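You operate a simulated robot arm through the tools that you are given. There is no shell and no other tool. Be economical: measure what you need, move in short steps, check, and stop when the job is done.

Carry out the task below with a simulated robot arm. There is one attempt and no reset: what you move stays moved.

Task
Set insert three in the blue cradle and stone its burr off.
Fine: push the cradle jaw home before stoning; use the white stone and put it back. Set down upright: white stone. What is to be rubbed or washed off counts as gone when no trace of it is left.

Only the result counts: the job must be done as asked and must still hold three seconds after the hand-in. Knocking over, shifting, dropping, spilling or breaking anything else fails it.

Robot
A 6-joint arm with a four-finger gripper, fixed in place. Base frame: the origin is at the foot of the arm, x ahead of it, y to its left, z up. Units: m, rad, N and s.
Its first joint turns from -2.897 to 2.897 rad. Payload 3.67 kg.
Tool frame: the origin (TCP) lies between the finger pads and is the grasp point; the fingertips stand 0.028 m ahead of it; z points along the fingers, y is the line along which they close. Largest opening 0.112 m; the body of the gripper starts 0.073 m behind the TCP.
Orientation is told as [roll, pitch, yaw] about the base's x, y, z axes, in that order, counted from this pose: with the fingers straight down and closing along the base's y, the tool's x points along the base's -x, its y along +y and its z along -z.

Tools
- The arm moves only by the tool send_rows. Its argument "motion" is a list that holds one entry, the list of rows, each a list of 7 numbers: the opening, from 0 (shut) to 1 (fully open), then the shift along the tool's x, y, z in m, then the turn, a rotation vector about the tool's x, y, z in rad. In form: [[[grip, x, y, z, ax, ay, az], ...]]. A call has 1 to 20 rows; each row shifts and turns the commanded pose from where the row before left it, along the tool's axes as they then stand. A row lasts 0.2 s, in which the tool goes at most 0.05 m and 0.15 rad; a call with a longer step from one row to the next is refused whole, and so is a gripper value outside its range. A pose out of reach is approached as far as the arm can. The call stops where the force on the tool passes 50 N (or 10 N more than at its start, if that is more) or the arm is blocked; 0.2 s more then pass. Each finger halts on what it meets, pressing with about 32 N; the grip force reading is that of the motor and also rises with nothing between the fingers. The clock runs only during rows and for 0.2 s after the last one: add rows that do not move to give the fingers time. The reply holds the time, the measured pose of the TCP, the force on the tool along the base axes, the opening and the grip force, in the units named above and with some noise, with the torque about the TCP (base axes, N m) and any sound that the robot's microphone picked up.
- Cameras (640 x 400 px; columns grow to the right, rows downward): "scene" is fixed at [0.066, 0.6523, 1.6021]; the picture's right is [-0.40, -0.92, 0.00], its down [-0.60, 0.26, -0.75] and it looks along [0.69, -0.30, -0.66] (base axes); focal length 330 px, centre (320, 200). "wrist" rides on the gripper at [0.06, -0.018, -0.104] in the tool frame; the picture's right is [0.29, 0.96, 0.00], its down [-0.80, 0.24, -0.55] and it looks along [-0.53, 0.16, 0.83] (tool axes); focal length 234 px, centre (320, 200). There is no depth. A picture from a camera that has moved, and an enlarged one, comes with that camera's place and axes in the base frame and with its lens. The place of the scene camera against the robot may be out by one fixed shift of up to 0.025 m in any direction.
- camera(camera): a new picture of that camera. The clock stands still meanwhile.
- zoom(camera, box): a new picture of the part [left, top, right, bottom] of that camera's present view, enlarged. The clock stands still meanwhile.
- sign_off(): hands the job in; it is judged then, once.

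Work in short steps. Places have to be worked out from the pictures, the camera data and where the tool is seen: move nearer, look again, correct. Check each grasp and each placing, and mend what went wrong. You have 120 turns and 68 pictures in all, those below and enlarged ones among them. Open the gripper and draw the arm clear of the work before you hand the job in, unless the task says otherwise; then end with one line.

The tools are called after "Call:" as a command line: name --argument value ..., lists and objects as JSON in quotes. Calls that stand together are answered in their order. send_rows: Moves the arm, as the interface text tells. Its arguments: {"type":"object","properties":{"motion":{"type":"array","items":{"type":"array","items":{"type":"array","items":{"type":"number"}}}}},"required":["motion"]} The other tools are called the same way: camera (camera) takes a picture; zoom (camera, box) takes an enlarged picture of a part of a camera's view; sign_off () hands the job in.

At the start:

```text
t: 0.0
eef_pos: [0.4154, 0.1916, 1.2076]
tcp_rot: [0.0, 0.001, -0.001]
wrist_force: [0.7, -0.4, -0.1]
torque: [-0.01, -0.01, 0.01]
finger_gap: 0.112
grasp_force: 0.1
```

scene: 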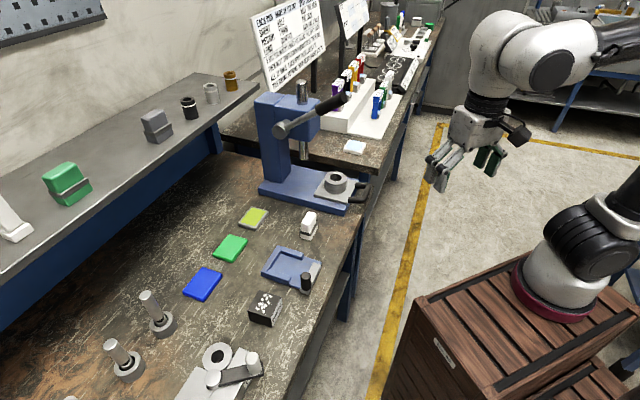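
wrist: 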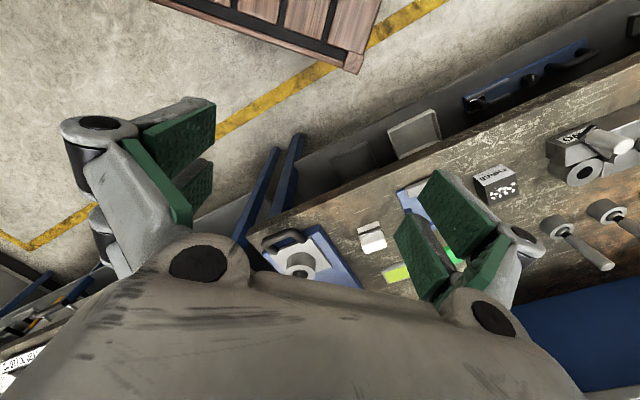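

The scene shows a bench with a sign, three coloured pads/inserts, a blue cradle and a white block. I zoom in on the sign and on the work area.

Call:
zoom --camera "scene" --box '[240, 0, 380, 90]'

Call:
zoom --camera "scene" --box '[160, 190, 360, 330]'

```text
4.44 times, centred on (310, 45) of scene
camera zoom: at [0.066, 0.6523, 1.6021], right [-0.4, -0.92, 0.0], down [-0.6, 0.26, -0.75], along [0.69, -0.3, -0.66], focal length 1468 px, centre (364, 889)
```

zoom: 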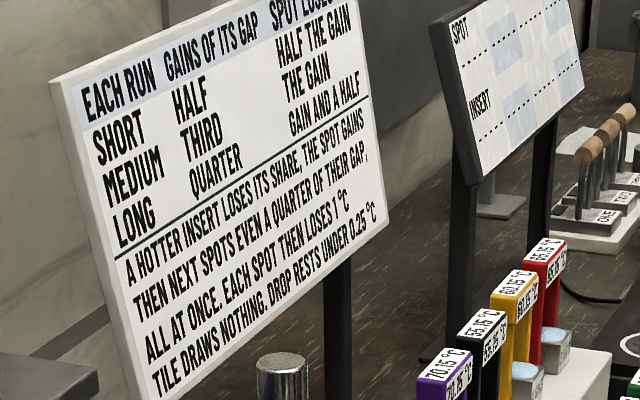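

```text
2.86 times, centred on (260, 260) of scene
camera zoom: at [0.066, 0.6523, 1.6021], right [-0.4, -0.92, 0.0], down [-0.6, 0.26, -0.75], along [0.69, -0.3, -0.66], focal length 944 px, centre (491, 29)
```

zoom: 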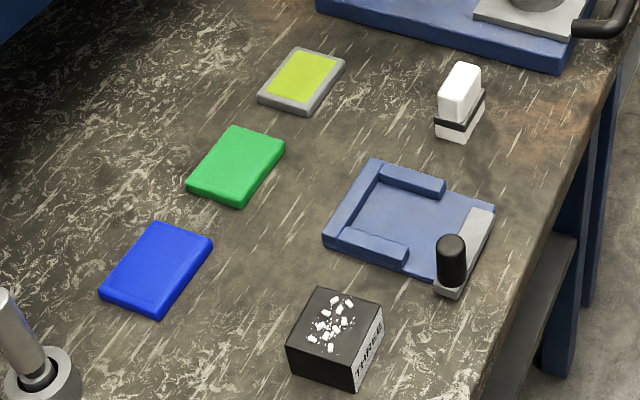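

The black block labelled THREE, with white burr on top, is beside the blue cradle. I check the remaining candidates: the lower left area and the shelf.

Call:
zoom --camera "scene" --box '[0, 60, 240, 240]'

Call:
zoom --camera "scene" --box '[60, 280, 300, 400]'

Call:
zoom --camera "scene" --box '[240, 190, 340, 330]'

Call:
zoom --camera "scene" --box '[320, 0, 460, 160]'

```text
2.22 times, centred on (120, 150) of scene
camera zoom: at [0.066, 0.6523, 1.6021], right [-0.4, -0.92, 0.0], down [-0.6, 0.26, -0.75], along [0.69, -0.3, -0.66], focal length 734 px, centre (764, 311)
```

zoom: 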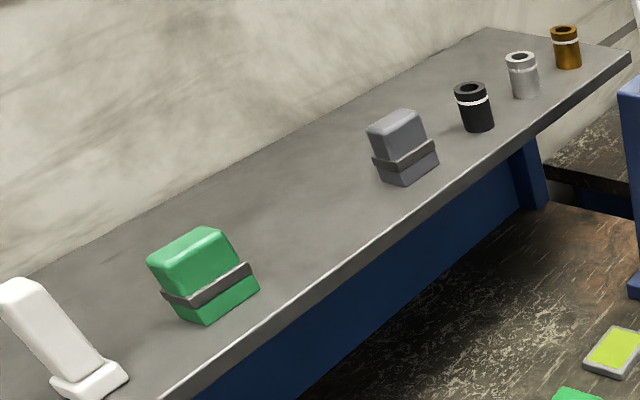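

```text
2.67 times, centred on (180, 340) of scene
camera zoom: at [0.066, 0.6523, 1.6021], right [-0.4, -0.92, 0.0], down [-0.6, 0.26, -0.75], along [0.69, -0.3, -0.66], focal length 881 px, centre (693, -173)
```

zoom: 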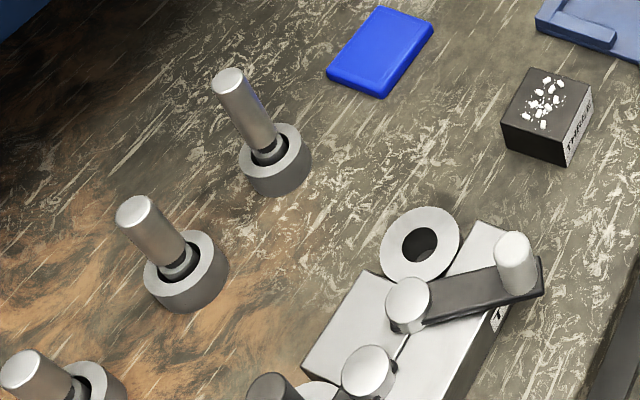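

```text
2.86 times, centred on (290, 260) of scene
camera zoom: at [0.066, 0.6523, 1.6021], right [-0.4, -0.92, 0.0], down [-0.6, 0.26, -0.75], along [0.69, -0.3, -0.66], focal length 944 px, centre (406, 29)
```

zoom: 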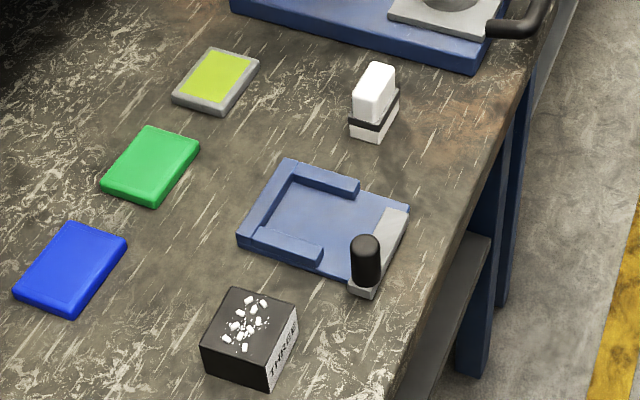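

```text
2.50 times, centred on (390, 80) of scene
camera zoom: at [0.066, 0.6523, 1.6021], right [-0.4, -0.92, 0.0], down [-0.6, 0.26, -0.75], along [0.69, -0.3, -0.66], focal length 826 px, centre (145, 500)
```

zoom: 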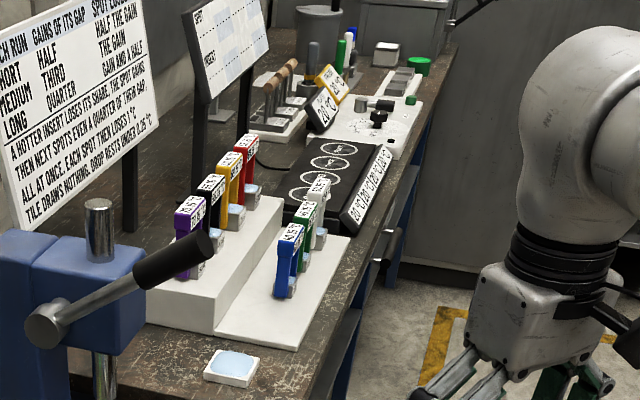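

Triangulating the stone from both views puts the bench top near z≈0.87, stone near (0.70,0.41), cradle near (0.62,0.50), insert near (0.50,0.60). I move above that area for a wrist view.

Call:
send_rows --motion '[[[1, -0.006, 0.045, 0.005, 0, 0, 0], [1, -0.006, 0.045, 0.005, 0, 0, 0], [1, -0.006, 0.045, 0.005, 0, 0, 0], [1, -0.006, 0.045, 0.005, 0, 0, 0], [1, -0.006, 0.045, 0.005, 0, 0, 0], [1, -0.006, 0.045, 0.005, 0, 0, 0], [1, 0, 0, 0, 0, 0, 0]]]'

Call:
camera --camera "wrist"

```text
t: 1.6
eef_pos: [0.4515, 0.4628, 1.178]
tcp_rot: [-0.001, -0.001, 0.0]
wrist_force: [-1.3, -0.6, 0.3]
torque: [0.03, 0.03, 0.0]
finger_gap: 0.1121
grasp_force: 0.0
```

```text
59 pictures are left
camera wrist: at [0.3924, 0.4456, 1.2819], right [-0.29, 0.96, 0.0], down [0.8, 0.24, 0.55], along [0.53, 0.16, -0.83], focal length 234 px, centre (320, 200)
```

wrist: 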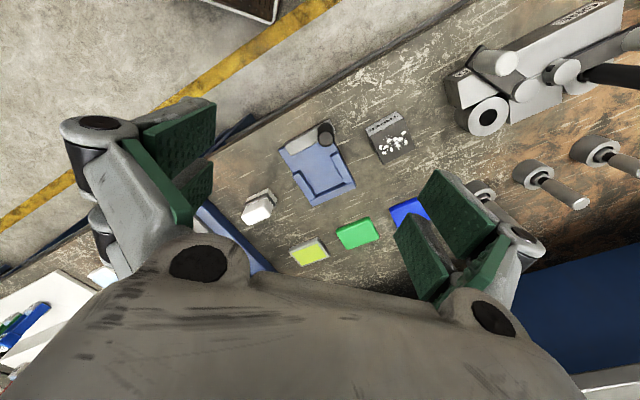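

I have the cradle, insert and stone all in view; I enlarge for exact corners.

Call:
zoom --camera "wrist" --box '[230, 90, 430, 230]'

```text
2.86 times, centred on (330, 160) of wrist
camera zoom: at [0.3924, 0.4456, 1.2819], right [-0.29, 0.96, 0.0], down [0.8, 0.24, 0.55], along [0.53, 0.16, -0.83], focal length 669 px, centre (291, 314)
```

zoom: 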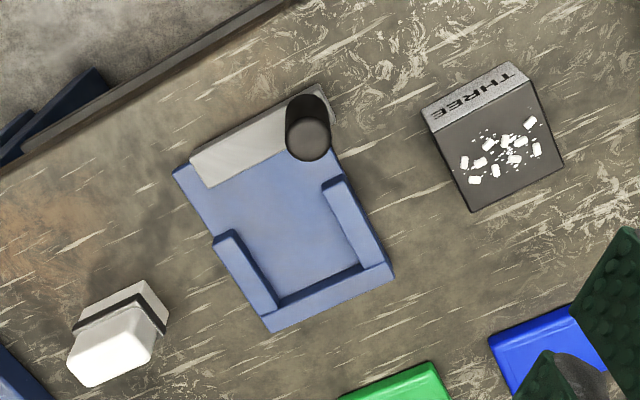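

Features are clear; I go lower for a second wrist view to fix the bench height by parallax.

Call:
send_rows --motion '[[[1, -0.005, 0.011, 0.035, 0, 0, 0], [1, -0.005, 0.011, 0.035, 0, 0, 0], [1, -0.005, 0.011, 0.035, 0, 0, 0], [1, -0.005, 0.011, 0.035, 0, 0, 0], [1, 0, 0, 0, 0, 0, 0]]]'

Call:
zoom --camera "wrist" --box '[160, 20, 480, 220]'

```text
t: 2.8
eef_pos: [0.4719, 0.5064, 1.0373]
tcp_rot: [0.001, 0.001, -0.001]
wrist_force: [0.3, 0.0, -0.4]
torque: [0.01, 0.0, -0.01]
finger_gap: 0.1121
grasp_force: 0.1
```

```text
2.00 times, centred on (320, 120) of wrist
camera zoom: at [0.4125, 0.4881, 1.142], right [-0.29, 0.96, 0.0], down [0.8, 0.24, 0.55], along [0.53, 0.16, -0.83], focal length 468 px, centre (320, 360)
```

zoom: 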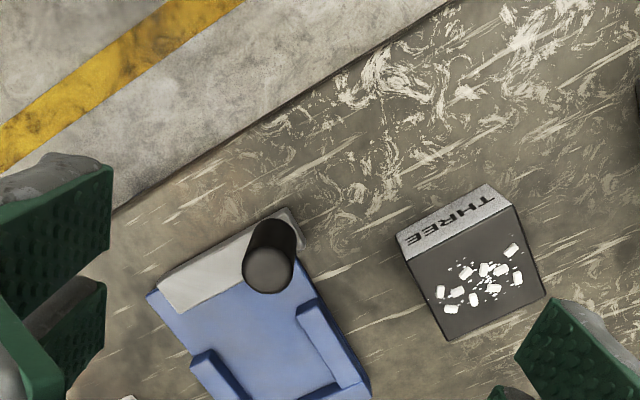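

Bench ≈0.86, insert top ≈0.908, insert ~57 mm square at about (0.486,0.601) turned ~47°; cradle axis ~42°. I turn the gripper about 45° and back off to see both well.

Call:
send_rows --motion '[[[1, -0.004, -0.032, 0, 0, 0, 0], [1, -0.004, -0.031, 0, 0, 0, 0], [1, 0, 0, 0, 0, 0, -0.133], [1, 0, 0, 0, 0, 0, -0.133], [1, 0, 0, 0, 0, 0, -0.133], [1, 0, 0, 0, 0, 0, -0.133], [1, 0, 0, 0, 0, 0, -0.133], [1, 0, 0, 0, 0, 0, -0.133], [1, 0, 0, 0, 0, 0, 0]]]'

Call:
camera --camera "wrist"

```text
t: 4.8
eef_pos: [0.479, 0.4427, 1.0382]
tcp_rot: [0.0, 0.0, 0.799]
wrist_force: [0.0, 0.0, -0.1]
torque: [0.0, -0.01, -0.01]
finger_gap: 0.112
grasp_force: 0.0
```

```text
56 pictures are left
camera wrist: at [0.4514, 0.3878, 1.1426], right [-0.89, 0.46, 0.0], down [0.38, 0.74, 0.55], along [0.26, 0.49, -0.83], focal length 234 px, centre (320, 200)
```

wrist: 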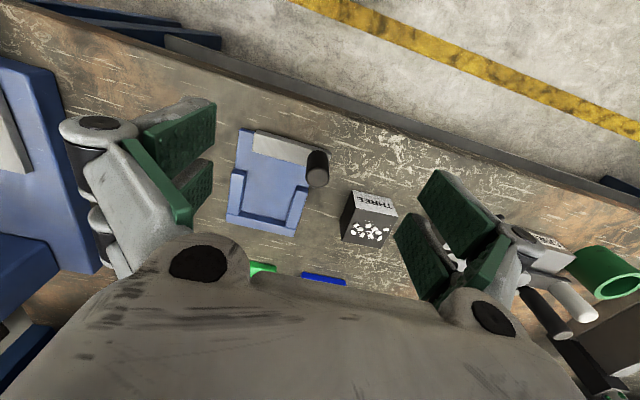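

Call:
zoom --camera "wrist" --box '[220, 120, 412, 240]'

```text
3.33 times, centred on (316, 180) of wrist
camera zoom: at [0.4514, 0.3878, 1.1426], right [-0.89, 0.46, 0.0], down [0.38, 0.74, 0.55], along [0.26, 0.49, -0.83], focal length 781 px, centre (333, 267)
```

zoom: 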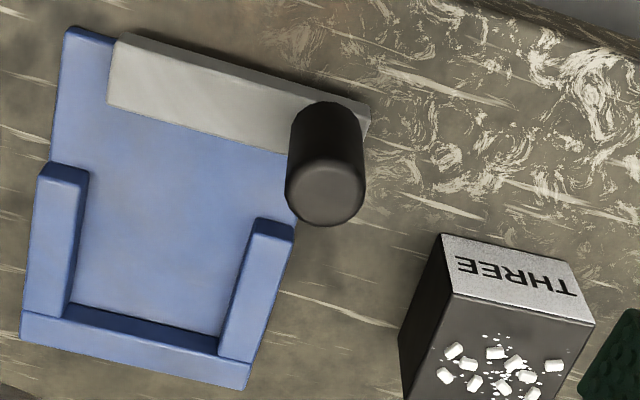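

Aligning the views gives insert top z≈0.899, bench ≈0.855, insert centre ≈(0.489,0.6055) yaw≈0.83; the cradle pocket is ~67 mm wide with its axis ≈45.6°. I move above the insert.

Call:
send_rows --motion '[[[1, 0, 0, 0, 0, 0, -0.031], [1, -0.0318, 0.0256, 0.009, 0, 0, 0], [1, -0.0318, 0.0256, 0.009, 0, 0, 0], [1, -0.0318, 0.0256, 0.009, 0, 0, 0], [1, -0.0317, 0.0255, 0.009, 0, 0, 0], [1, 0, 0, 0, 0, 0, 0]]]'

Call:
camera --camera "wrist"

Call:
zoom --camera "scene" --box '[180, 190, 380, 330]'

```text
t: 6.2
eef_pos: [0.4905, 0.6077, 1.0023]
tcp_rot: [0.001, 0.0, 0.828]
wrist_force: [-0.3, 1.3, -0.5]
torque: [0.0, 0.01, 0.03]
finger_gap: 0.1117
grasp_force: 0.1
```

```text
54 pictures are left
camera wrist: at [0.4637, 0.5517, 1.1062], right [-0.9, 0.43, 0.0], down [0.36, 0.75, 0.55], along [0.24, 0.5, -0.83], focal length 234 px, centre (320, 200)
```

wrist: 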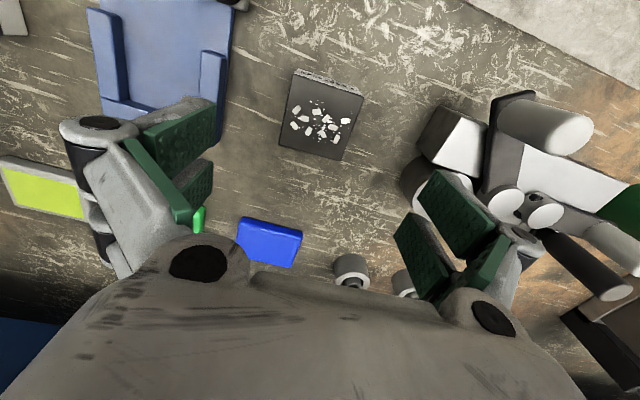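

```text
2.86 times, centred on (280, 260) of scene
camera zoom: at [0.066, 0.6523, 1.6021], right [-0.4, -0.92, 0.0], down [-0.6, 0.26, -0.75], along [0.69, -0.3, -0.66], focal length 944 px, centre (434, 29)
```

zoom: 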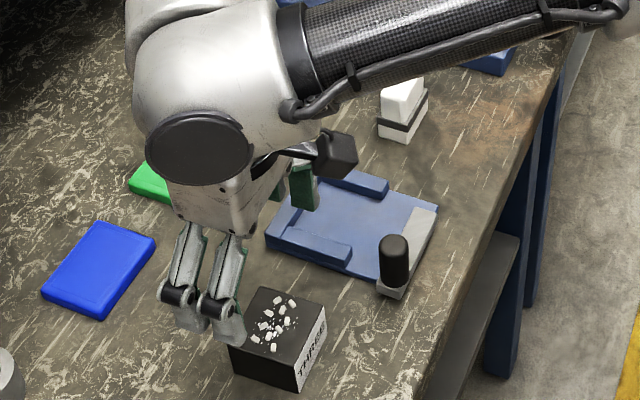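

The scene camera's offset agrees (~10 px) for tool and insert alike. I zoom the wrist view to check centring before descending.

Call:
zoom --camera "wrist" --box '[256, 50, 384, 170]'

Call:
zoom --camera "wrist" --box '[80, 0, 272, 120]'

```text
3.33 times, centred on (320, 110) of wrist
camera zoom: at [0.4637, 0.5517, 1.1062], right [-0.9, 0.43, 0.0], down [0.36, 0.75, 0.55], along [0.24, 0.5, -0.83], focal length 781 px, centre (320, 500)
```

zoom: 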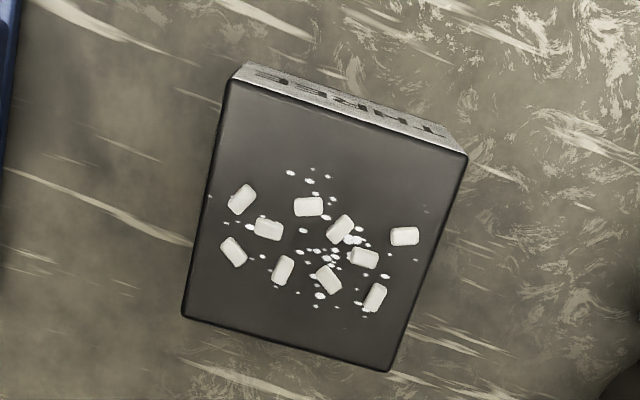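

```text
3.33 times, centred on (176, 60) of wrist
camera zoom: at [0.4637, 0.5517, 1.1062], right [-0.9, 0.43, 0.0], down [0.36, 0.75, 0.55], along [0.24, 0.5, -0.83], focal length 781 px, centre (800, 667)
```

zoom: 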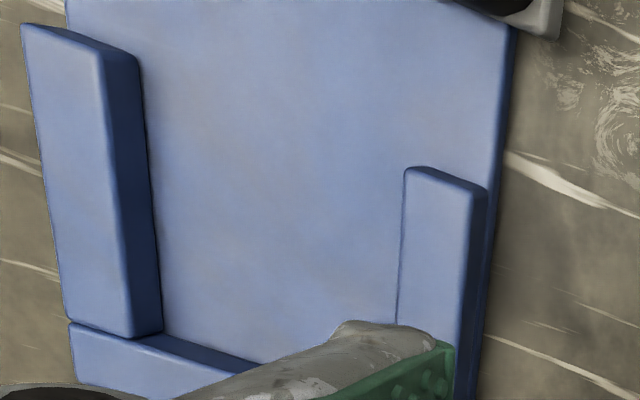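

Insert is 60 mm square centred ≈(0.489,0.6035), yaw ≈0.84. Correct slightly and descend so fingertips sit ~26 mm above bench.

Call:
send_rows --motion '[[[1, 0.004, -0.0015, 0.02, 0, 0, -0.012], [1, 0, 0, 0.04, 0, 0, 0], [1, 0, 0, 0.025, 0, 0, 0], [1, 0, 0, 0.008, 0, 0, 0], [1, 0, 0, 0, 0, 0, 0]]]'

Call:
zoom --camera "scene" --box '[180, 220, 340, 340]'

Call:
camera --camera "wrist"

```text
t: 7.4
eef_pos: [0.4886, 0.6014, 0.9087]
tcp_rot: [-0.002, -0.001, 0.842]
wrist_force: [-0.3, 0.4, 0.0]
torque: [0.01, 0.04, 0.0]
finger_gap: 0.112
grasp_force: 0.1
```

```text
3.33 times, centred on (260, 280) of scene
camera zoom: at [0.066, 0.6523, 1.6021], right [-0.4, -0.92, 0.0], down [-0.6, 0.26, -0.75], along [0.69, -0.3, -0.66], focal length 1101 px, centre (520, -67)
```

zoom: 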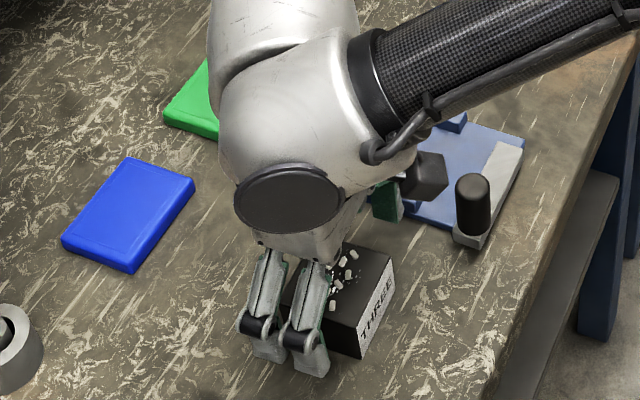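

```text
49 pictures are left
camera wrist: at [0.4636, 0.5455, 1.0135], right [-0.91, 0.42, 0.0], down [0.35, 0.75, 0.55], along [0.23, 0.5, -0.83], focal length 234 px, centre (320, 200)
```

wrist: 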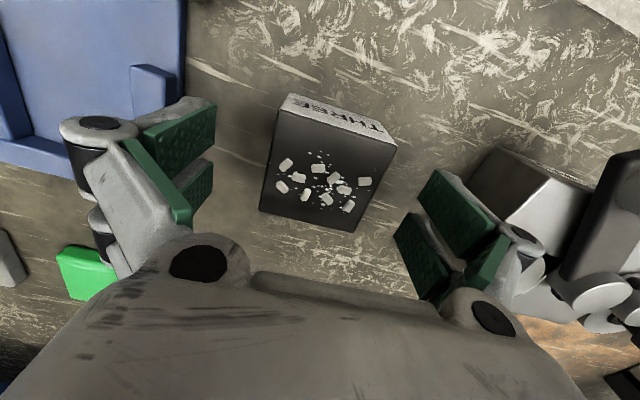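

TCP projects onto the insert's centre in the wrist view, so I close and check the gap.

Call:
send_rows --motion '[[[0.5, 0, 0, 0, 0, 0, 0], [0.3, 0, 0, 0, 0, 0, 0], [0.3, 0, 0, 0, 0, 0, 0], [0.3, 0, 0, 0, 0, 0, 0]]]'

```text
t: 8.4
eef_pos: [0.4896, 0.6021, 0.9096]
tcp_rot: [-0.001, 0.001, 0.842]
wrist_force: [-2.2, 1.5, -0.9]
torque: [0.1, 0.25, -0.16]
finger_gap: 0.0598
grasp_force: 32.0
```

Gap 0.0598 with 32 N: the insert is held. I lift it 70 mm.

Call:
send_rows --motion '[[[0.3, 0, 0, -0.01, 0, 0, 0], [0.3, 0, 0, -0.02, 0, 0, 0], [0.3, 0, 0, -0.04, 0, 0, 0], [0.3, 0, 0, -0.02, 0, 0, 0], [0.3, 0, 0, 0, 0, 0, 0]]]'

Call:
zoom --camera "wrist" --box '[80, 0, 400, 240]'

```text
t: 9.6
eef_pos: [0.4891, 0.6035, 0.998]
tcp_rot: [0.0, 0.001, 0.84]
wrist_force: [-0.5, -0.3, -12.9]
torque: [-0.01, -0.03, 0.0]
finger_gap: 0.0599
grasp_force: 32.3
```

```text
1.67 times, centred on (240, 120) of wrist
camera zoom: at [0.4642, 0.546, 1.1032], right [-0.91, 0.42, 0.0], down [0.35, 0.75, 0.55], along [0.23, 0.5, -0.83], focal length 390 px, centre (453, 333)
```

zoom: 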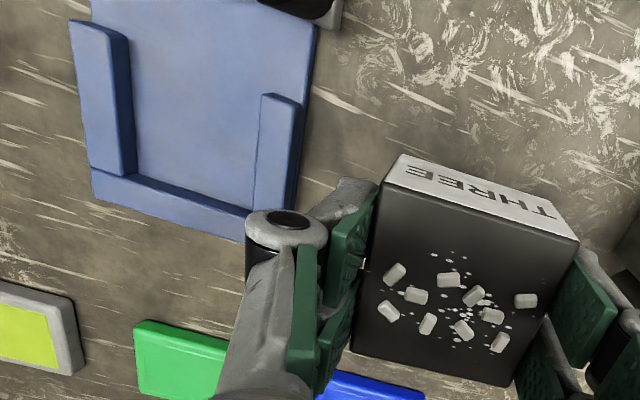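

Insert held (1.3 kg). The pocket centre works out to a drop spot of about (0.601,0.5123) at yaw 0.794; I carry it above the cradle.

Call:
send_rows --motion '[[[0.3, 0, 0, 0, 0, 0, 0.046], [0.3, -0.0033, -0.03, 0, 0, 0, 0], [0.3, -0.0033, -0.042, 0, 0, 0, 0], [0.3, -0.0033, -0.042, 0, 0, 0, 0], [0.3, -0.0034, -0.0297, 0, 0, 0, 0], [0.3, 0, 0, 0, 0, 0, 0]]]'

Call:
zoom --camera "wrist" --box '[180, 40, 468, 240]'

Call:
zoom --camera "scene" --box '[200, 190, 360, 310]'

```text
t: 11.0
eef_pos: [0.6027, 0.5106, 0.9976]
tcp_rot: [0.0, 0.0, 0.794]
wrist_force: [-0.7, 0.2, -12.7]
torque: [0.06, -0.02, 0.02]
finger_gap: 0.06
grasp_force: 31.9
```

```text
2.00 times, centred on (324, 140) of wrist
camera zoom: at [0.5733, 0.4543, 1.1024], right [-0.89, 0.47, 0.0], down [0.39, 0.74, 0.55], along [0.26, 0.49, -0.83], focal length 468 px, centre (312, 320)
```

zoom: 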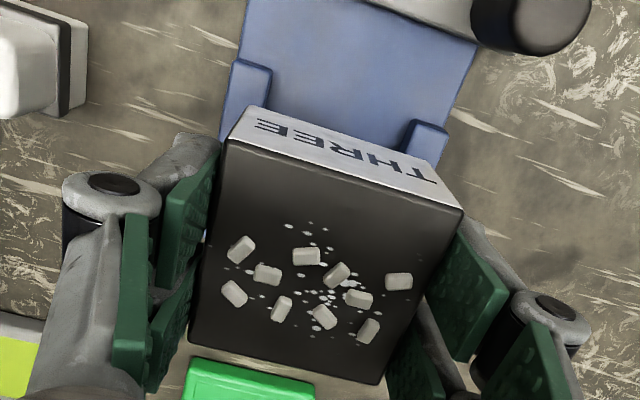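

```text
3.33 times, centred on (280, 250) of scene
camera zoom: at [0.066, 0.6523, 1.6021], right [-0.4, -0.92, 0.0], down [-0.6, 0.26, -0.75], along [0.69, -0.3, -0.66], focal length 1101 px, centre (453, 33)
```

zoom: 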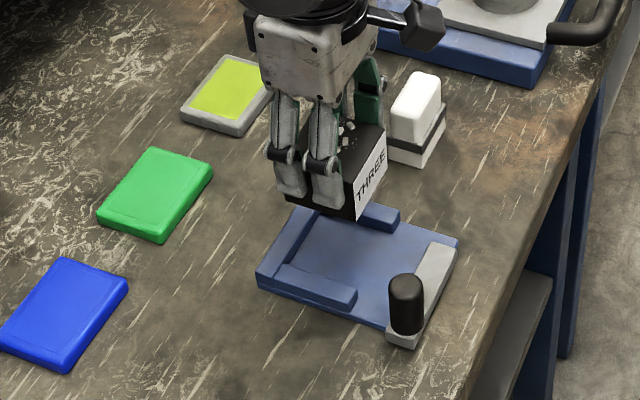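

Rails' front ends give pocket centre lateral ≈-0.0705 versus my -0.0735; I shift 3 mm and lower to just above the rails, then look again.

Call:
send_rows --motion '[[[0.3, 0, 0.003, 0.01, 0, 0, 0], [0.3, 0, 0, 0.02, 0, 0, 0], [0.3, 0, 0, 0.012, 0, 0, 0], [0.3, 0, 0, 0, 0, 0, 0]]]'

Call:
zoom --camera "wrist" --box '[180, 40, 468, 240]'

Call:
zoom --camera "scene" --box '[240, 200, 340, 300]'

```text
t: 12.0
eef_pos: [0.5983, 0.5119, 0.9558]
tcp_rot: [0.0, 0.001, 0.792]
wrist_force: [-0.3, -0.1, -12.2]
torque: [0.04, 0.0, 0.01]
finger_gap: 0.0599
grasp_force: 32.1
```

```text
2.00 times, centred on (324, 140) of wrist
camera zoom: at [0.5703, 0.4575, 1.0608], right [-0.89, 0.47, 0.0], down [0.39, 0.74, 0.55], along [0.26, 0.49, -0.83], focal length 468 px, centre (312, 320)
```

zoom: 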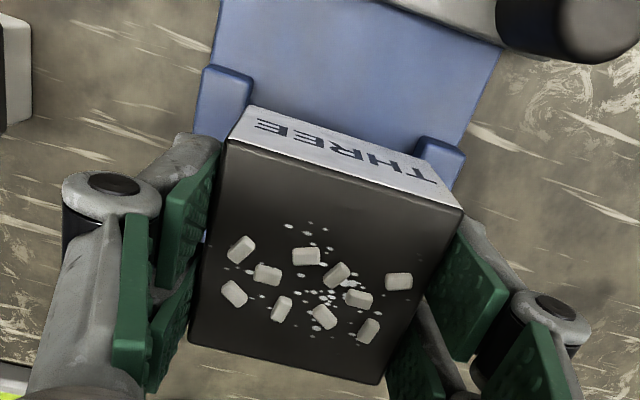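

```text
4.00 times, centred on (290, 250) of scene
camera zoom: at [0.066, 0.6523, 1.6021], right [-0.4, -0.92, 0.0], down [-0.6, 0.26, -0.75], along [0.69, -0.3, -0.66], focal length 1321 px, centre (440, 0)
```

zoom: 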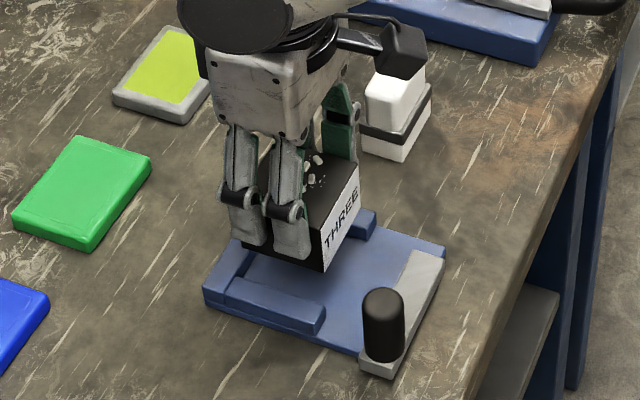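

Pocket centre (-0.070) matches the tool (-0.0698). I lower gently and watch the force.

Call:
send_rows --motion '[[[0.3, 0, 0, 0.01, 0, 0, 0], [0.3, 0, 0, 0.01, 0, 0, 0], [0.3, 0, 0, 0.006, 0, 0, 0], [0.3, 0, 0, 0, 0, 0, 0]]]'

Call:
zoom --camera "wrist" --box '[180, 40, 468, 240]'

```text
t: 13.0
eef_pos: [0.5986, 0.513, 0.9301]
tcp_rot: [0.0, -0.001, 0.795]
wrist_force: [0.2, 0.5, -12.7]
torque: [-0.01, -0.02, 0.0]
finger_gap: 0.06
grasp_force: 32.3
```

```text
2.00 times, centred on (324, 140) of wrist
camera zoom: at [0.5705, 0.4581, 1.0351], right [-0.89, 0.47, 0.0], down [0.39, 0.74, 0.55], along [0.26, 0.49, -0.83], focal length 468 px, centre (312, 320)
```

zoom: 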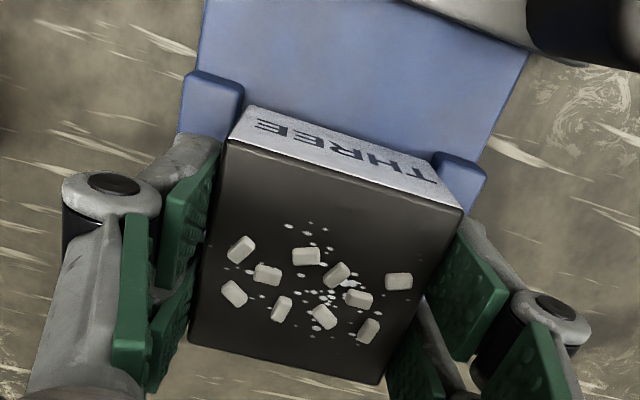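

The insert may sit a few mm too far right relative to the rails; I zoom on its lower front edge to judge.

Call:
zoom --camera "wrist" --box '[264, 60, 424, 160]'

Call:
zoom --camera "scene" --box '[260, 220, 340, 290]'

```text
4.00 times, centred on (344, 110) of wrist
camera zoom: at [0.5705, 0.4581, 1.0351], right [-0.89, 0.47, 0.0], down [0.39, 0.74, 0.55], along [0.26, 0.49, -0.83], focal length 937 px, centre (224, 560)
```

zoom: 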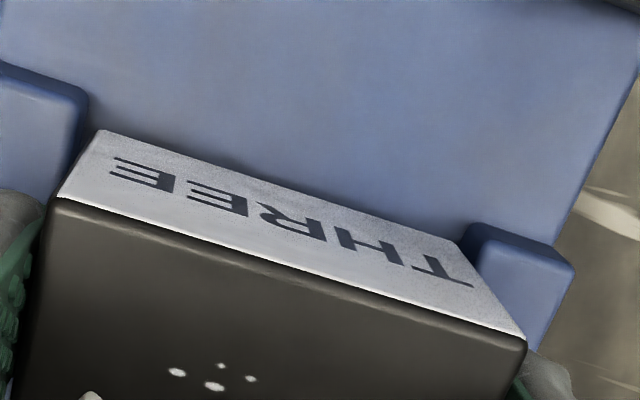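

```text
5.71 times, centred on (300, 255) of scene
camera zoom: at [0.066, 0.6523, 1.6021], right [-0.4, -0.92, 0.0], down [-0.6, 0.26, -0.75], along [0.69, -0.3, -0.66], focal length 1888 px, centre (434, -114)
```

zoom: 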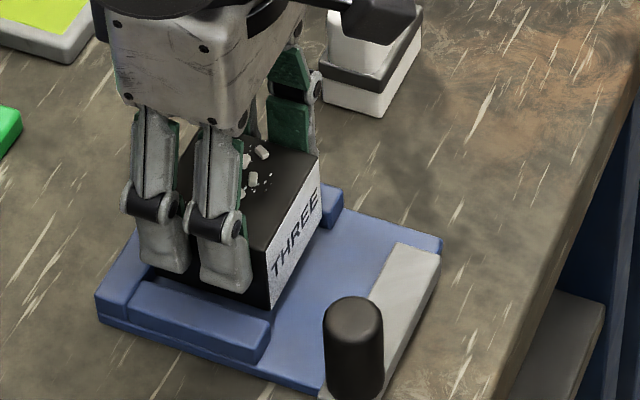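

The enlarged view shows gaps on both sides (≈27 and 18 px) — well inside the pocket. I lower in small steps until contact.

Call:
send_rows --motion '[[[0.3, 0, -0.0004, 0.004, 0, 0, 0], [0.3, 0, 0, 0.003, 0, 0, 0], [0.3, 0, 0, 0.002, 0, 0, 0], [0.3, 0, 0, 0, 0, 0, 0]]]'

```text
t: 14.0
eef_pos: [0.5986, 0.5123, 0.9219]
tcp_rot: [0.001, -0.001, 0.794]
wrist_force: [0.7, -0.1, -12.3]
torque: [0.02, -0.04, 0.0]
finger_gap: 0.0599
grasp_force: 32.4
```

Still carrying full weight; I go on by a few more mm.

Call:
send_rows --motion '[[[0.3, 0, 0, 0.002, 0, 0, 0], [0.3, 0, 0, 0.0015, 0, 0, 0], [0.3, 0, 0, 0, 0, 0, 0]]]'

```text
t: 14.8
eef_pos: [0.598, 0.5124, 0.9183]
tcp_rot: [-0.001, -0.002, 0.794]
wrist_force: [-0.1, 0.1, -12.5]
torque: [0.05, -0.04, 0.01]
finger_gap: 0.0596
grasp_force: 32.2
```

No contact yet (z=0.918); continue in 1.5 mm steps.

Call:
send_rows --motion '[[[0.3, 0, 0, 0.0015, 0, 0, 0], [0.3, 0, 0, 0.0015, 0, 0, 0], [0.3, 0, 0, 0, 0, 0, 0]]]'

Call:
zoom --camera "scene" --box '[260, 220, 340, 290]'

```text
t: 15.6
eef_pos: [0.5986, 0.5119, 0.9179]
tcp_rot: [0.001, -0.004, 0.793]
wrist_force: [-4.8, -4.8, 17.5]
torque: [-0.41, 0.38, -0.08]
finger_gap: 0.0601
grasp_force: 31.7
```

```text
5.71 times, centred on (300, 255) of scene
camera zoom: at [0.066, 0.6523, 1.6021], right [-0.4, -0.92, 0.0], down [-0.6, 0.26, -0.75], along [0.69, -0.3, -0.66], focal length 1888 px, centre (434, -114)
```

zoom: 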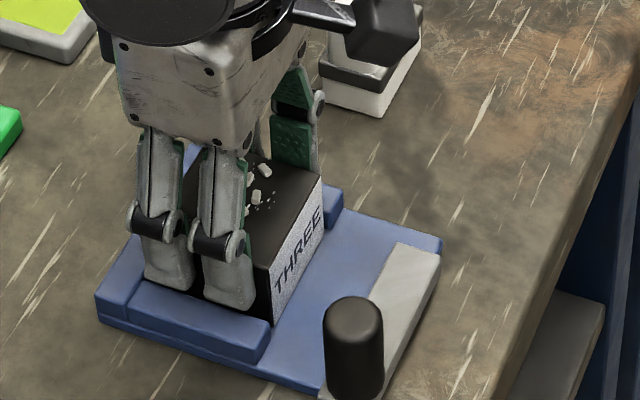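

Contact with the cradle floor (~30 N). I relax the push and open the fingers.

Call:
send_rows --motion '[[[0.3, 0, 0, -0.002, 0, 0, 0], [0.6, 0, 0, 0, 0, 0, 0], [0.8, 0, 0, 0, 0, 0, 0], [0.8, 0, 0, 0, 0, 0, 0]]]'

Call:
zoom --camera "scene" --box '[250, 210, 350, 300]'

Call:
zoom --camera "wrist" --box '[180, 40, 468, 240]'

```text
t: 16.6
eef_pos: [0.5993, 0.5119, 0.9177]
tcp_rot: [0.0, 0.002, 0.794]
wrist_force: [-0.8, -0.1, -0.9]
torque: [0.01, -0.04, -0.01]
finger_gap: 0.0898
grasp_force: 0.0
```

```text
4.44 times, centred on (300, 255) of scene
camera zoom: at [0.066, 0.6523, 1.6021], right [-0.4, -0.92, 0.0], down [-0.6, 0.26, -0.75], along [0.69, -0.3, -0.66], focal length 1468 px, centre (409, -44)
```

zoom: 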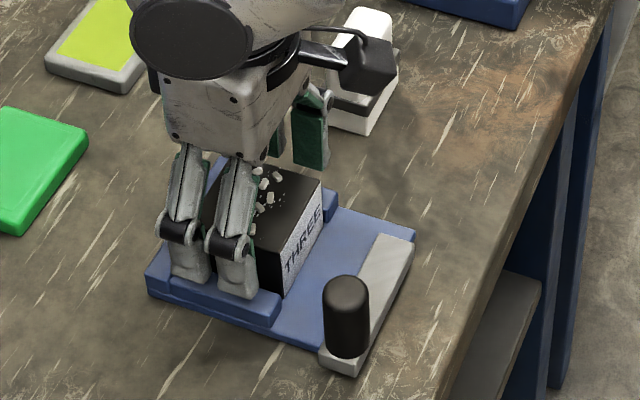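

```text
2.00 times, centred on (324, 140) of wrist
camera zoom: at [0.5705, 0.457, 1.0217], right [-0.89, 0.47, 0.0], down [0.39, 0.74, 0.55], along [0.26, 0.49, -0.83], focal length 468 px, centre (312, 320)
```

zoom: 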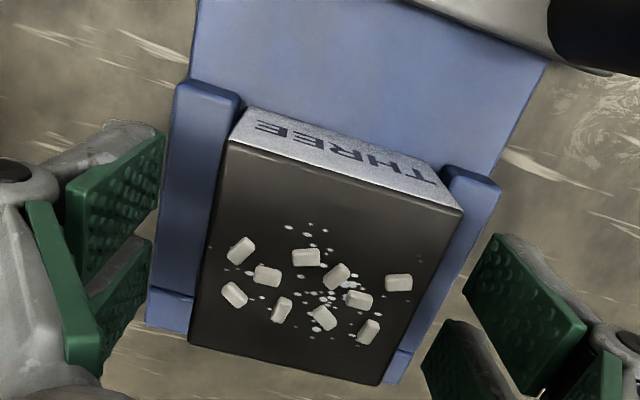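

The insert sits squarely in the pocket. Next the jaw: its knob is at about (0.505,0.491), top z≈0.935. I lift clear and hover above the knob with fingers half closed.

Call:
send_rows --motion '[[[0.8, 0, 0, -0.03, 0, 0, 0], [0.8, 0, 0, -0.04, 0, 0, 0], [0.6, 0.027, 0.018, 0, 0, 0, 0], [0.5, 0.027, 0.018, 0, 0, 0, 0], [0.5, 0.0265, 0.017, 0, 0, 0, 0], [0.5, 0, 0, 0, 0, 0, 0]]]'

Call:
camera --camera "wrist"

Call:
zoom --camera "scene" --box '[250, 210, 350, 300]'

```text
t: 18.0
eef_pos: [0.5037, 0.492, 0.9898]
tcp_rot: [-0.001, 0.0, 0.793]
wrist_force: [0.3, 0.3, 0.6]
torque: [0.0, -0.05, 0.04]
finger_gap: 0.0561
grasp_force: 0.0
```

```text
37 pictures are left
camera wrist: at [0.4755, 0.4372, 1.0941], right [-0.89, 0.47, 0.0], down [0.39, 0.74, 0.55], along [0.26, 0.49, -0.83], focal length 234 px, centre (320, 200)
```

wrist: 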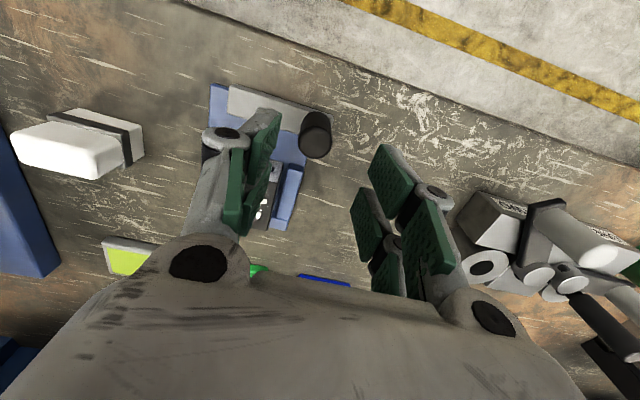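

```text
4.44 times, centred on (300, 255) of scene
camera zoom: at [0.066, 0.6523, 1.6021], right [-0.4, -0.92, 0.0], down [-0.6, 0.26, -0.75], along [0.69, -0.3, -0.66], focal length 1468 px, centre (409, -44)
```

zoom: 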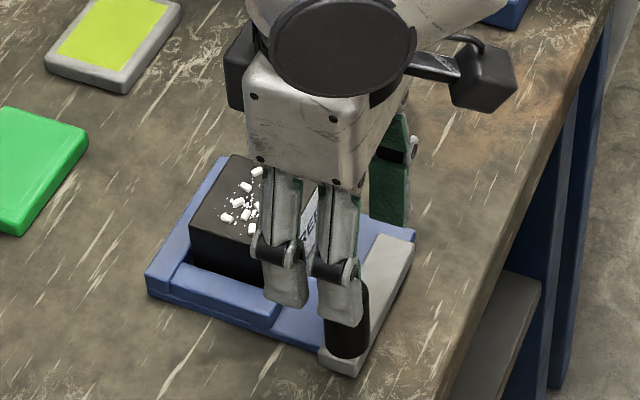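

Knob is ~4 mm toward tool −y from me. I correct and descend around it.

Call:
send_rows --motion '[[[0.5, 0, -0.004, 0.02, 0, 0, 0], [0.5, 0, 0, 0.03, 0, 0, 0], [0.5, 0, 0, 0.02, 0, 0, 0], [0.5, 0, 0, 0, 0, 0, 0], [0, 0, 0, 0, 0, 0, 0], [0, 0, 0, 0, 0, 0, 0], [0, 0, 0, 0, 0, 0, 0]]]'

Call:
camera --camera "wrist"

```text
t: 19.6
eef_pos: [0.5067, 0.4899, 0.9173]
tcp_rot: [0.0, 0.002, 0.794]
wrist_force: [-3.4, 3.5, -2.7]
torque: [0.41, -0.17, 0.0]
finger_gap: 0.0236
grasp_force: 44.9
```

```text
35 pictures are left
camera wrist: at [0.4784, 0.4345, 1.0222], right [-0.89, 0.47, 0.0], down [0.39, 0.74, 0.55], along [0.26, 0.49, -0.83], focal length 234 px, centre (320, 200)
```

wrist: 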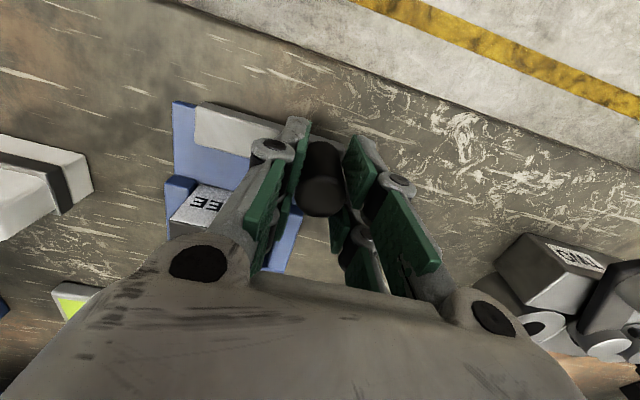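

Knob gripped (24 mm). I slide the jaw along the cradle axis toward the insert, 25 mm first.

Call:
send_rows --motion '[[[0, -0.005, 0, 0, 0, 0, 0], [0, -0.005, 0, 0, 0, 0, 0], [0, -0.005, 0, 0, 0, 0, 0], [0, -0.005, 0, 0, 0, 0, 0], [0, -0.005, 0, 0, 0, 0, 0], [0, 0, 0, 0, 0, 0, 0]]]'

Call:
zoom --camera "scene" --box '[250, 210, 350, 300]'

```text
t: 21.0
eef_pos: [0.5242, 0.5072, 0.9182]
tcp_rot: [0.001, -0.001, 0.795]
wrist_force: [-13.2, -2.8, -4.9]
torque: [-0.18, 0.56, -0.11]
finger_gap: 0.0238
grasp_force: 44.8
```

```text
4.44 times, centred on (300, 255) of scene
camera zoom: at [0.066, 0.6523, 1.6021], right [-0.4, -0.92, 0.0], down [-0.6, 0.26, -0.75], along [0.69, -0.3, -0.66], focal length 1468 px, centre (409, -44)
```

zoom: 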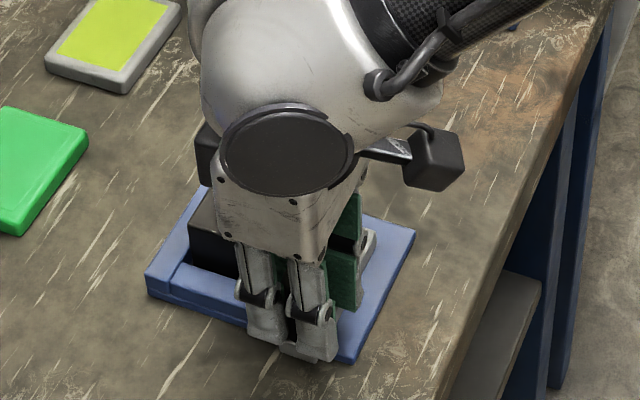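

The jaw slides (25 mm, low force). I push on until the force rises.

Call:
send_rows --motion '[[[0, -0.004, 0, 0, 0, 0, 0], [0, -0.004, 0, 0, 0, 0, 0], [0, -0.003, 0, 0, 0, 0, 0], [0, -0.003, 0, 0, 0, 0, 0], [0, 0, 0, 0, 0, 0, 0]]]'

```text
t: 21.7
eef_pos: [0.5268, 0.5101, 0.9184]
tcp_rot: [0.0, 0.01, 0.792]
wrist_force: [-13.5, -12.1, 14.1]
torque: [-0.11, 0.09, -0.58]
finger_gap: 0.0235
grasp_force: 45.5
stopped in row 3: the force on the tool passed its limit at 55 N (the readings are from after the stop); the commanded pose is now the measured one
```

Force limit after ~29 mm of travel; I look to see whether the jaw is home or jammed.

Call:
camera --camera "wrist"

Call:
zoom --camera "scene" --box '[260, 225, 330, 295]'

```text
33 pictures are left
camera wrist: at [0.4993, 0.4559, 1.023], right [-0.88, 0.47, 0.0], down [0.39, 0.74, 0.55], along [0.25, 0.48, -0.84], focal length 234 px, centre (320, 200)
```

wrist: 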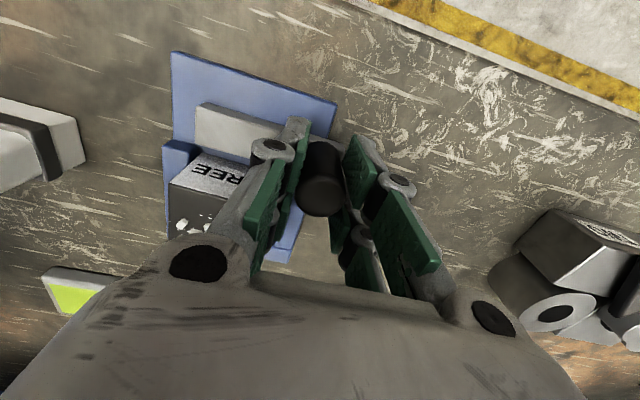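

```text
5.71 times, centred on (295, 260) of scene
camera zoom: at [0.066, 0.6523, 1.6021], right [-0.4, -0.92, 0.0], down [-0.6, 0.26, -0.75], along [0.69, -0.3, -0.66], focal length 1888 px, centre (463, -143)
```

zoom: 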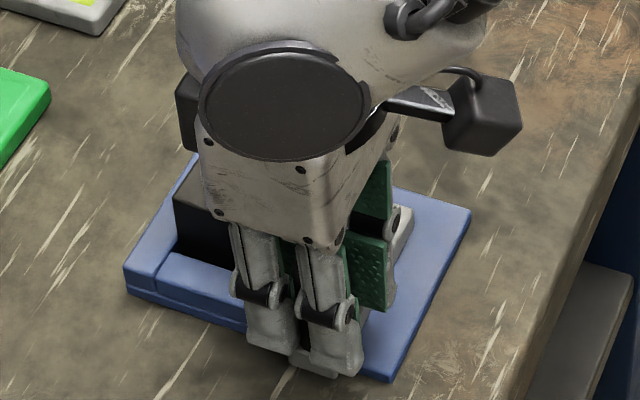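

I enlarge the jaw/insert contact zone.

Call:
zoom --camera "wrist" --box '[150, 40, 350, 240]'

```text
2.00 times, centred on (250, 140) of wrist
camera zoom: at [0.4993, 0.4559, 1.023], right [-0.88, 0.47, 0.0], down [0.39, 0.74, 0.55], along [0.25, 0.48, -0.84], focal length 468 px, centre (460, 320)
```

zoom: 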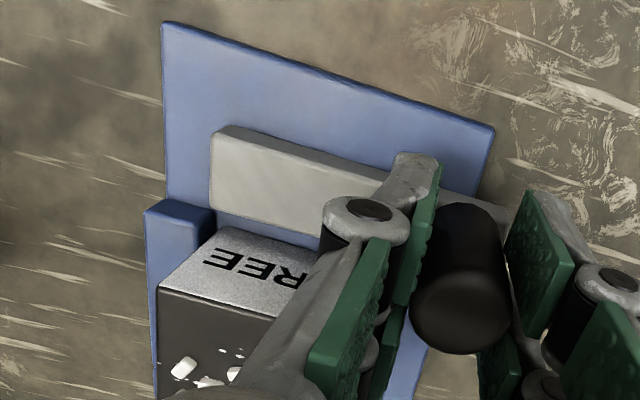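

A small floor strip remains between jaw and insert, while the jaw seems up against a stop or the rail ends. I push again gently to see whether it moves at all.

Call:
send_rows --motion '[[[0, -0.002, 0, 0, 0, 0, 0], [0, -0.002, 0, 0, 0, 0, 0], [0, -0.002, 0, 0, 0, 0, 0], [0, 0, 0, 0, 0, 0, 0]]]'

```text
t: 22.2
eef_pos: [0.528, 0.5115, 0.9178]
tcp_rot: [-0.004, 0.017, 0.793]
wrist_force: [-13.0, -14.4, 19.8]
torque: [-0.9, 0.73, -0.57]
finger_gap: 0.0236
grasp_force: 44.9
stopped in row 2: the force on the tool passed its limit at 54 N (the readings are from after the stop); the commanded pose is now the measured one
```

Solid stop at ≈30 mm travel — looks like the jaw's end of stroke. I release, rise and inspect.

Call:
send_rows --motion '[[[0.2, 0, 0, 0, 0, 0, 0], [0.5, 0, 0, 0, 0, 0, 0], [0.5, 0, 0, 0, 0, 0, 0], [0.5, 0, 0, -0.03, 0, 0, 0], [0.5, 0, 0, -0.05, 0, 0, 0], [0.5, 0.04, 0, -0.01, 0, 0, 0], [0.5, 0.04, 0, 0, 0, 0, 0], [0.5, 0, 0, 0, 0, 0, 0]]]'

Call:
zoom --camera "scene" --box '[250, 215, 340, 295]'

Call:
camera --camera "wrist"

```text
t: 24.0
eef_pos: [0.4723, 0.4535, 1.0073]
tcp_rot: [-0.002, 0.016, 0.791]
wrist_force: [-0.1, -0.3, -0.5]
torque: [-0.01, -0.03, -0.02]
finger_gap: 0.056
grasp_force: 0.0
```

```text
5.00 times, centred on (295, 255) of scene
camera zoom: at [0.066, 0.6523, 1.6021], right [-0.4, -0.92, 0.0], down [-0.6, 0.26, -0.75], along [0.69, -0.3, -0.66], focal length 1652 px, centre (445, -75)
```

zoom: 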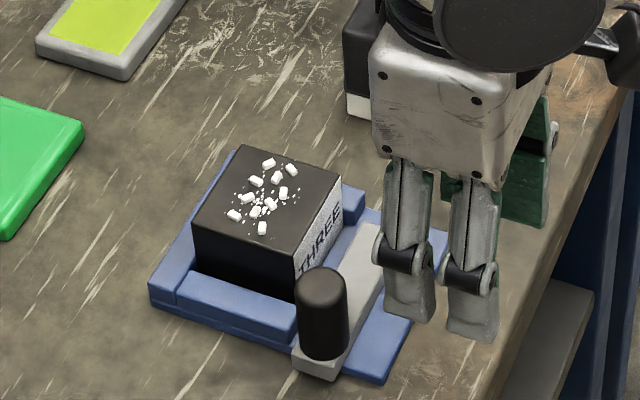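

```text
29 pictures are left
camera wrist: at [0.4458, 0.4007, 1.1129], right [-0.88, 0.47, 0.0], down [0.39, 0.74, 0.54], along [0.25, 0.48, -0.84], focal length 234 px, centre (320, 200)
```

wrist: 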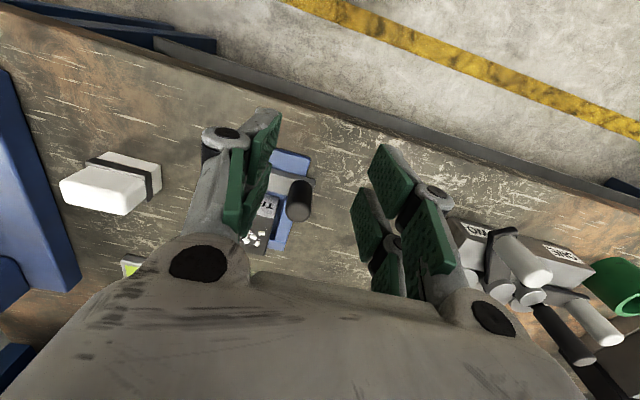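

The jaw is against the rail ends at its stop, insert enclosed. Now the stone: I level the tool and move to look at it.

Call:
send_rows --motion '[[[0.5, 0, 0, 0, -0.002, -0.016, 0], [0.5, -0.0097, -0.04, 0, 0, 0, 0], [0.5, -0.0097, -0.04, 0, 0, 0, 0], [0.5, -0.0097, -0.04, 0, 0, 0, 0], [0.5, -0.0097, -0.04, 0, 0, 0, 0], [0.5, -0.0097, -0.04, 0, 0, 0, 0], [0.5, 0, 0, 0, 0, 0, 0]]]'

Call:
camera --camera "wrist"

```text
t: 25.6
eef_pos: [0.6514, 0.3499, 1.0093]
tcp_rot: [0.0, 0.0, 0.791]
wrist_force: [-0.8, 0.8, -0.5]
torque: [-0.02, -0.02, 0.0]
finger_gap: 0.0561
grasp_force: 0.1
```

```text
28 pictures are left
camera wrist: at [0.623, 0.2947, 1.1136], right [-0.88, 0.47, 0.0], down [0.39, 0.74, 0.55], along [0.26, 0.49, -0.83], focal length 234 px, centre (320, 200)
```

wrist: 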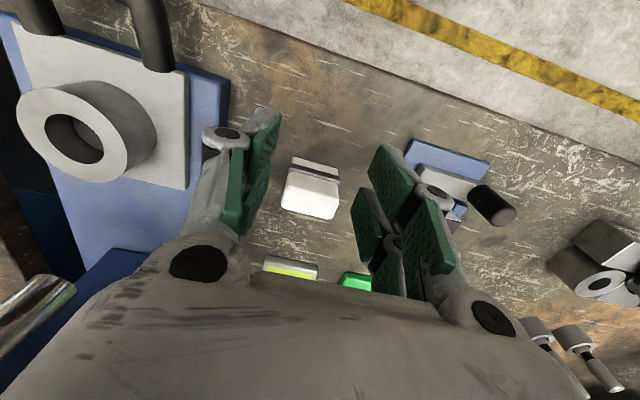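

Call:
zoom --camera "wrist" --box '[256, 140, 376, 240]'

Call:
zoom --camera "scene" --box '[285, 195, 335, 245]'

```text
4.00 times, centred on (316, 190) of wrist
camera zoom: at [0.623, 0.2947, 1.1136], right [-0.88, 0.47, 0.0], down [0.39, 0.74, 0.55], along [0.26, 0.49, -0.83], focal length 937 px, centre (336, 240)
```

zoom: 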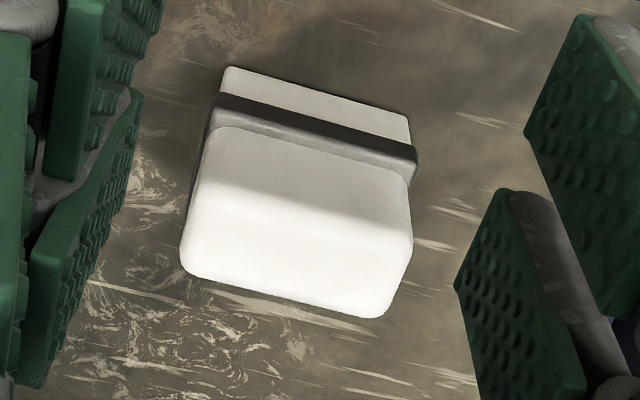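

```text
8.00 times, centred on (310, 220) of scene
camera zoom: at [0.066, 0.6523, 1.6021], right [-0.4, -0.92, 0.0], down [-0.6, 0.26, -0.75], along [0.69, -0.3, -0.66], focal length 2643 px, centre (400, 40)
```

zoom: 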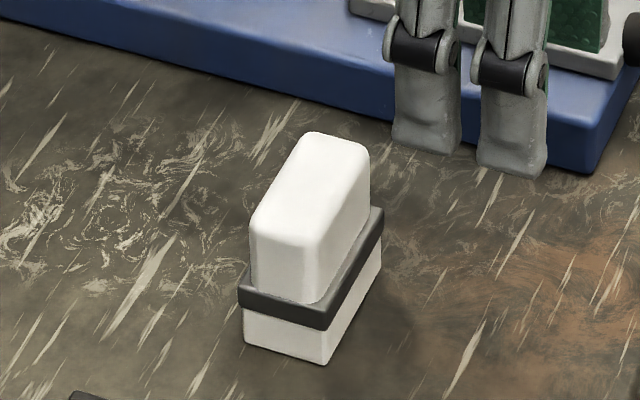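

Stone: ≈59×34 mm base, ≈58 mm tall, centre ≈(0.695,0.410), yaw ≈0.806. I move above it with the fingers at ~90 mm.

Call:
send_rows --motion '[[[0.8, 0, 0, 0, 0, 0, -0.015], [0.8, -0.0366, 0.005, 0, 0, 0, 0], [0.8, -0.0366, 0.005, 0, 0, 0, 0], [0.8, 0, 0, 0.03, 0, 0, 0], [0.8, 0, 0, 0, 0, 0, 0]]]'

Call:
camera --camera "wrist"

```text
t: 26.8
eef_pos: [0.6927, 0.4091, 0.9763]
tcp_rot: [0.001, -0.001, 0.809]
wrist_force: [0.3, -0.3, -0.2]
torque: [0.02, -0.02, 0.01]
finger_gap: 0.0895
grasp_force: 0.0
```

```text
25 pictures are left
camera wrist: at [0.6652, 0.3535, 1.0814], right [-0.89, 0.45, 0.0], down [0.38, 0.74, 0.55], along [0.25, 0.49, -0.83], focal length 234 px, centre (320, 200)
```

wrist: 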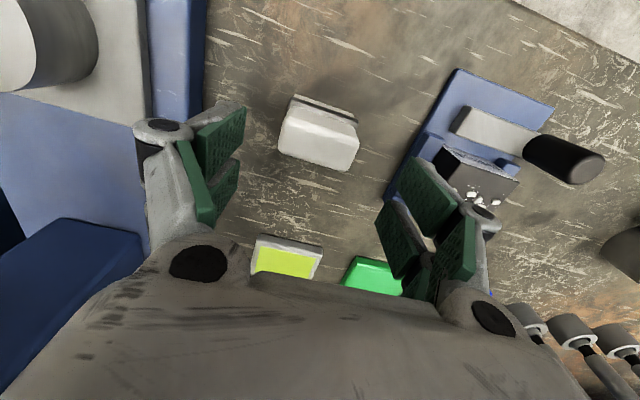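

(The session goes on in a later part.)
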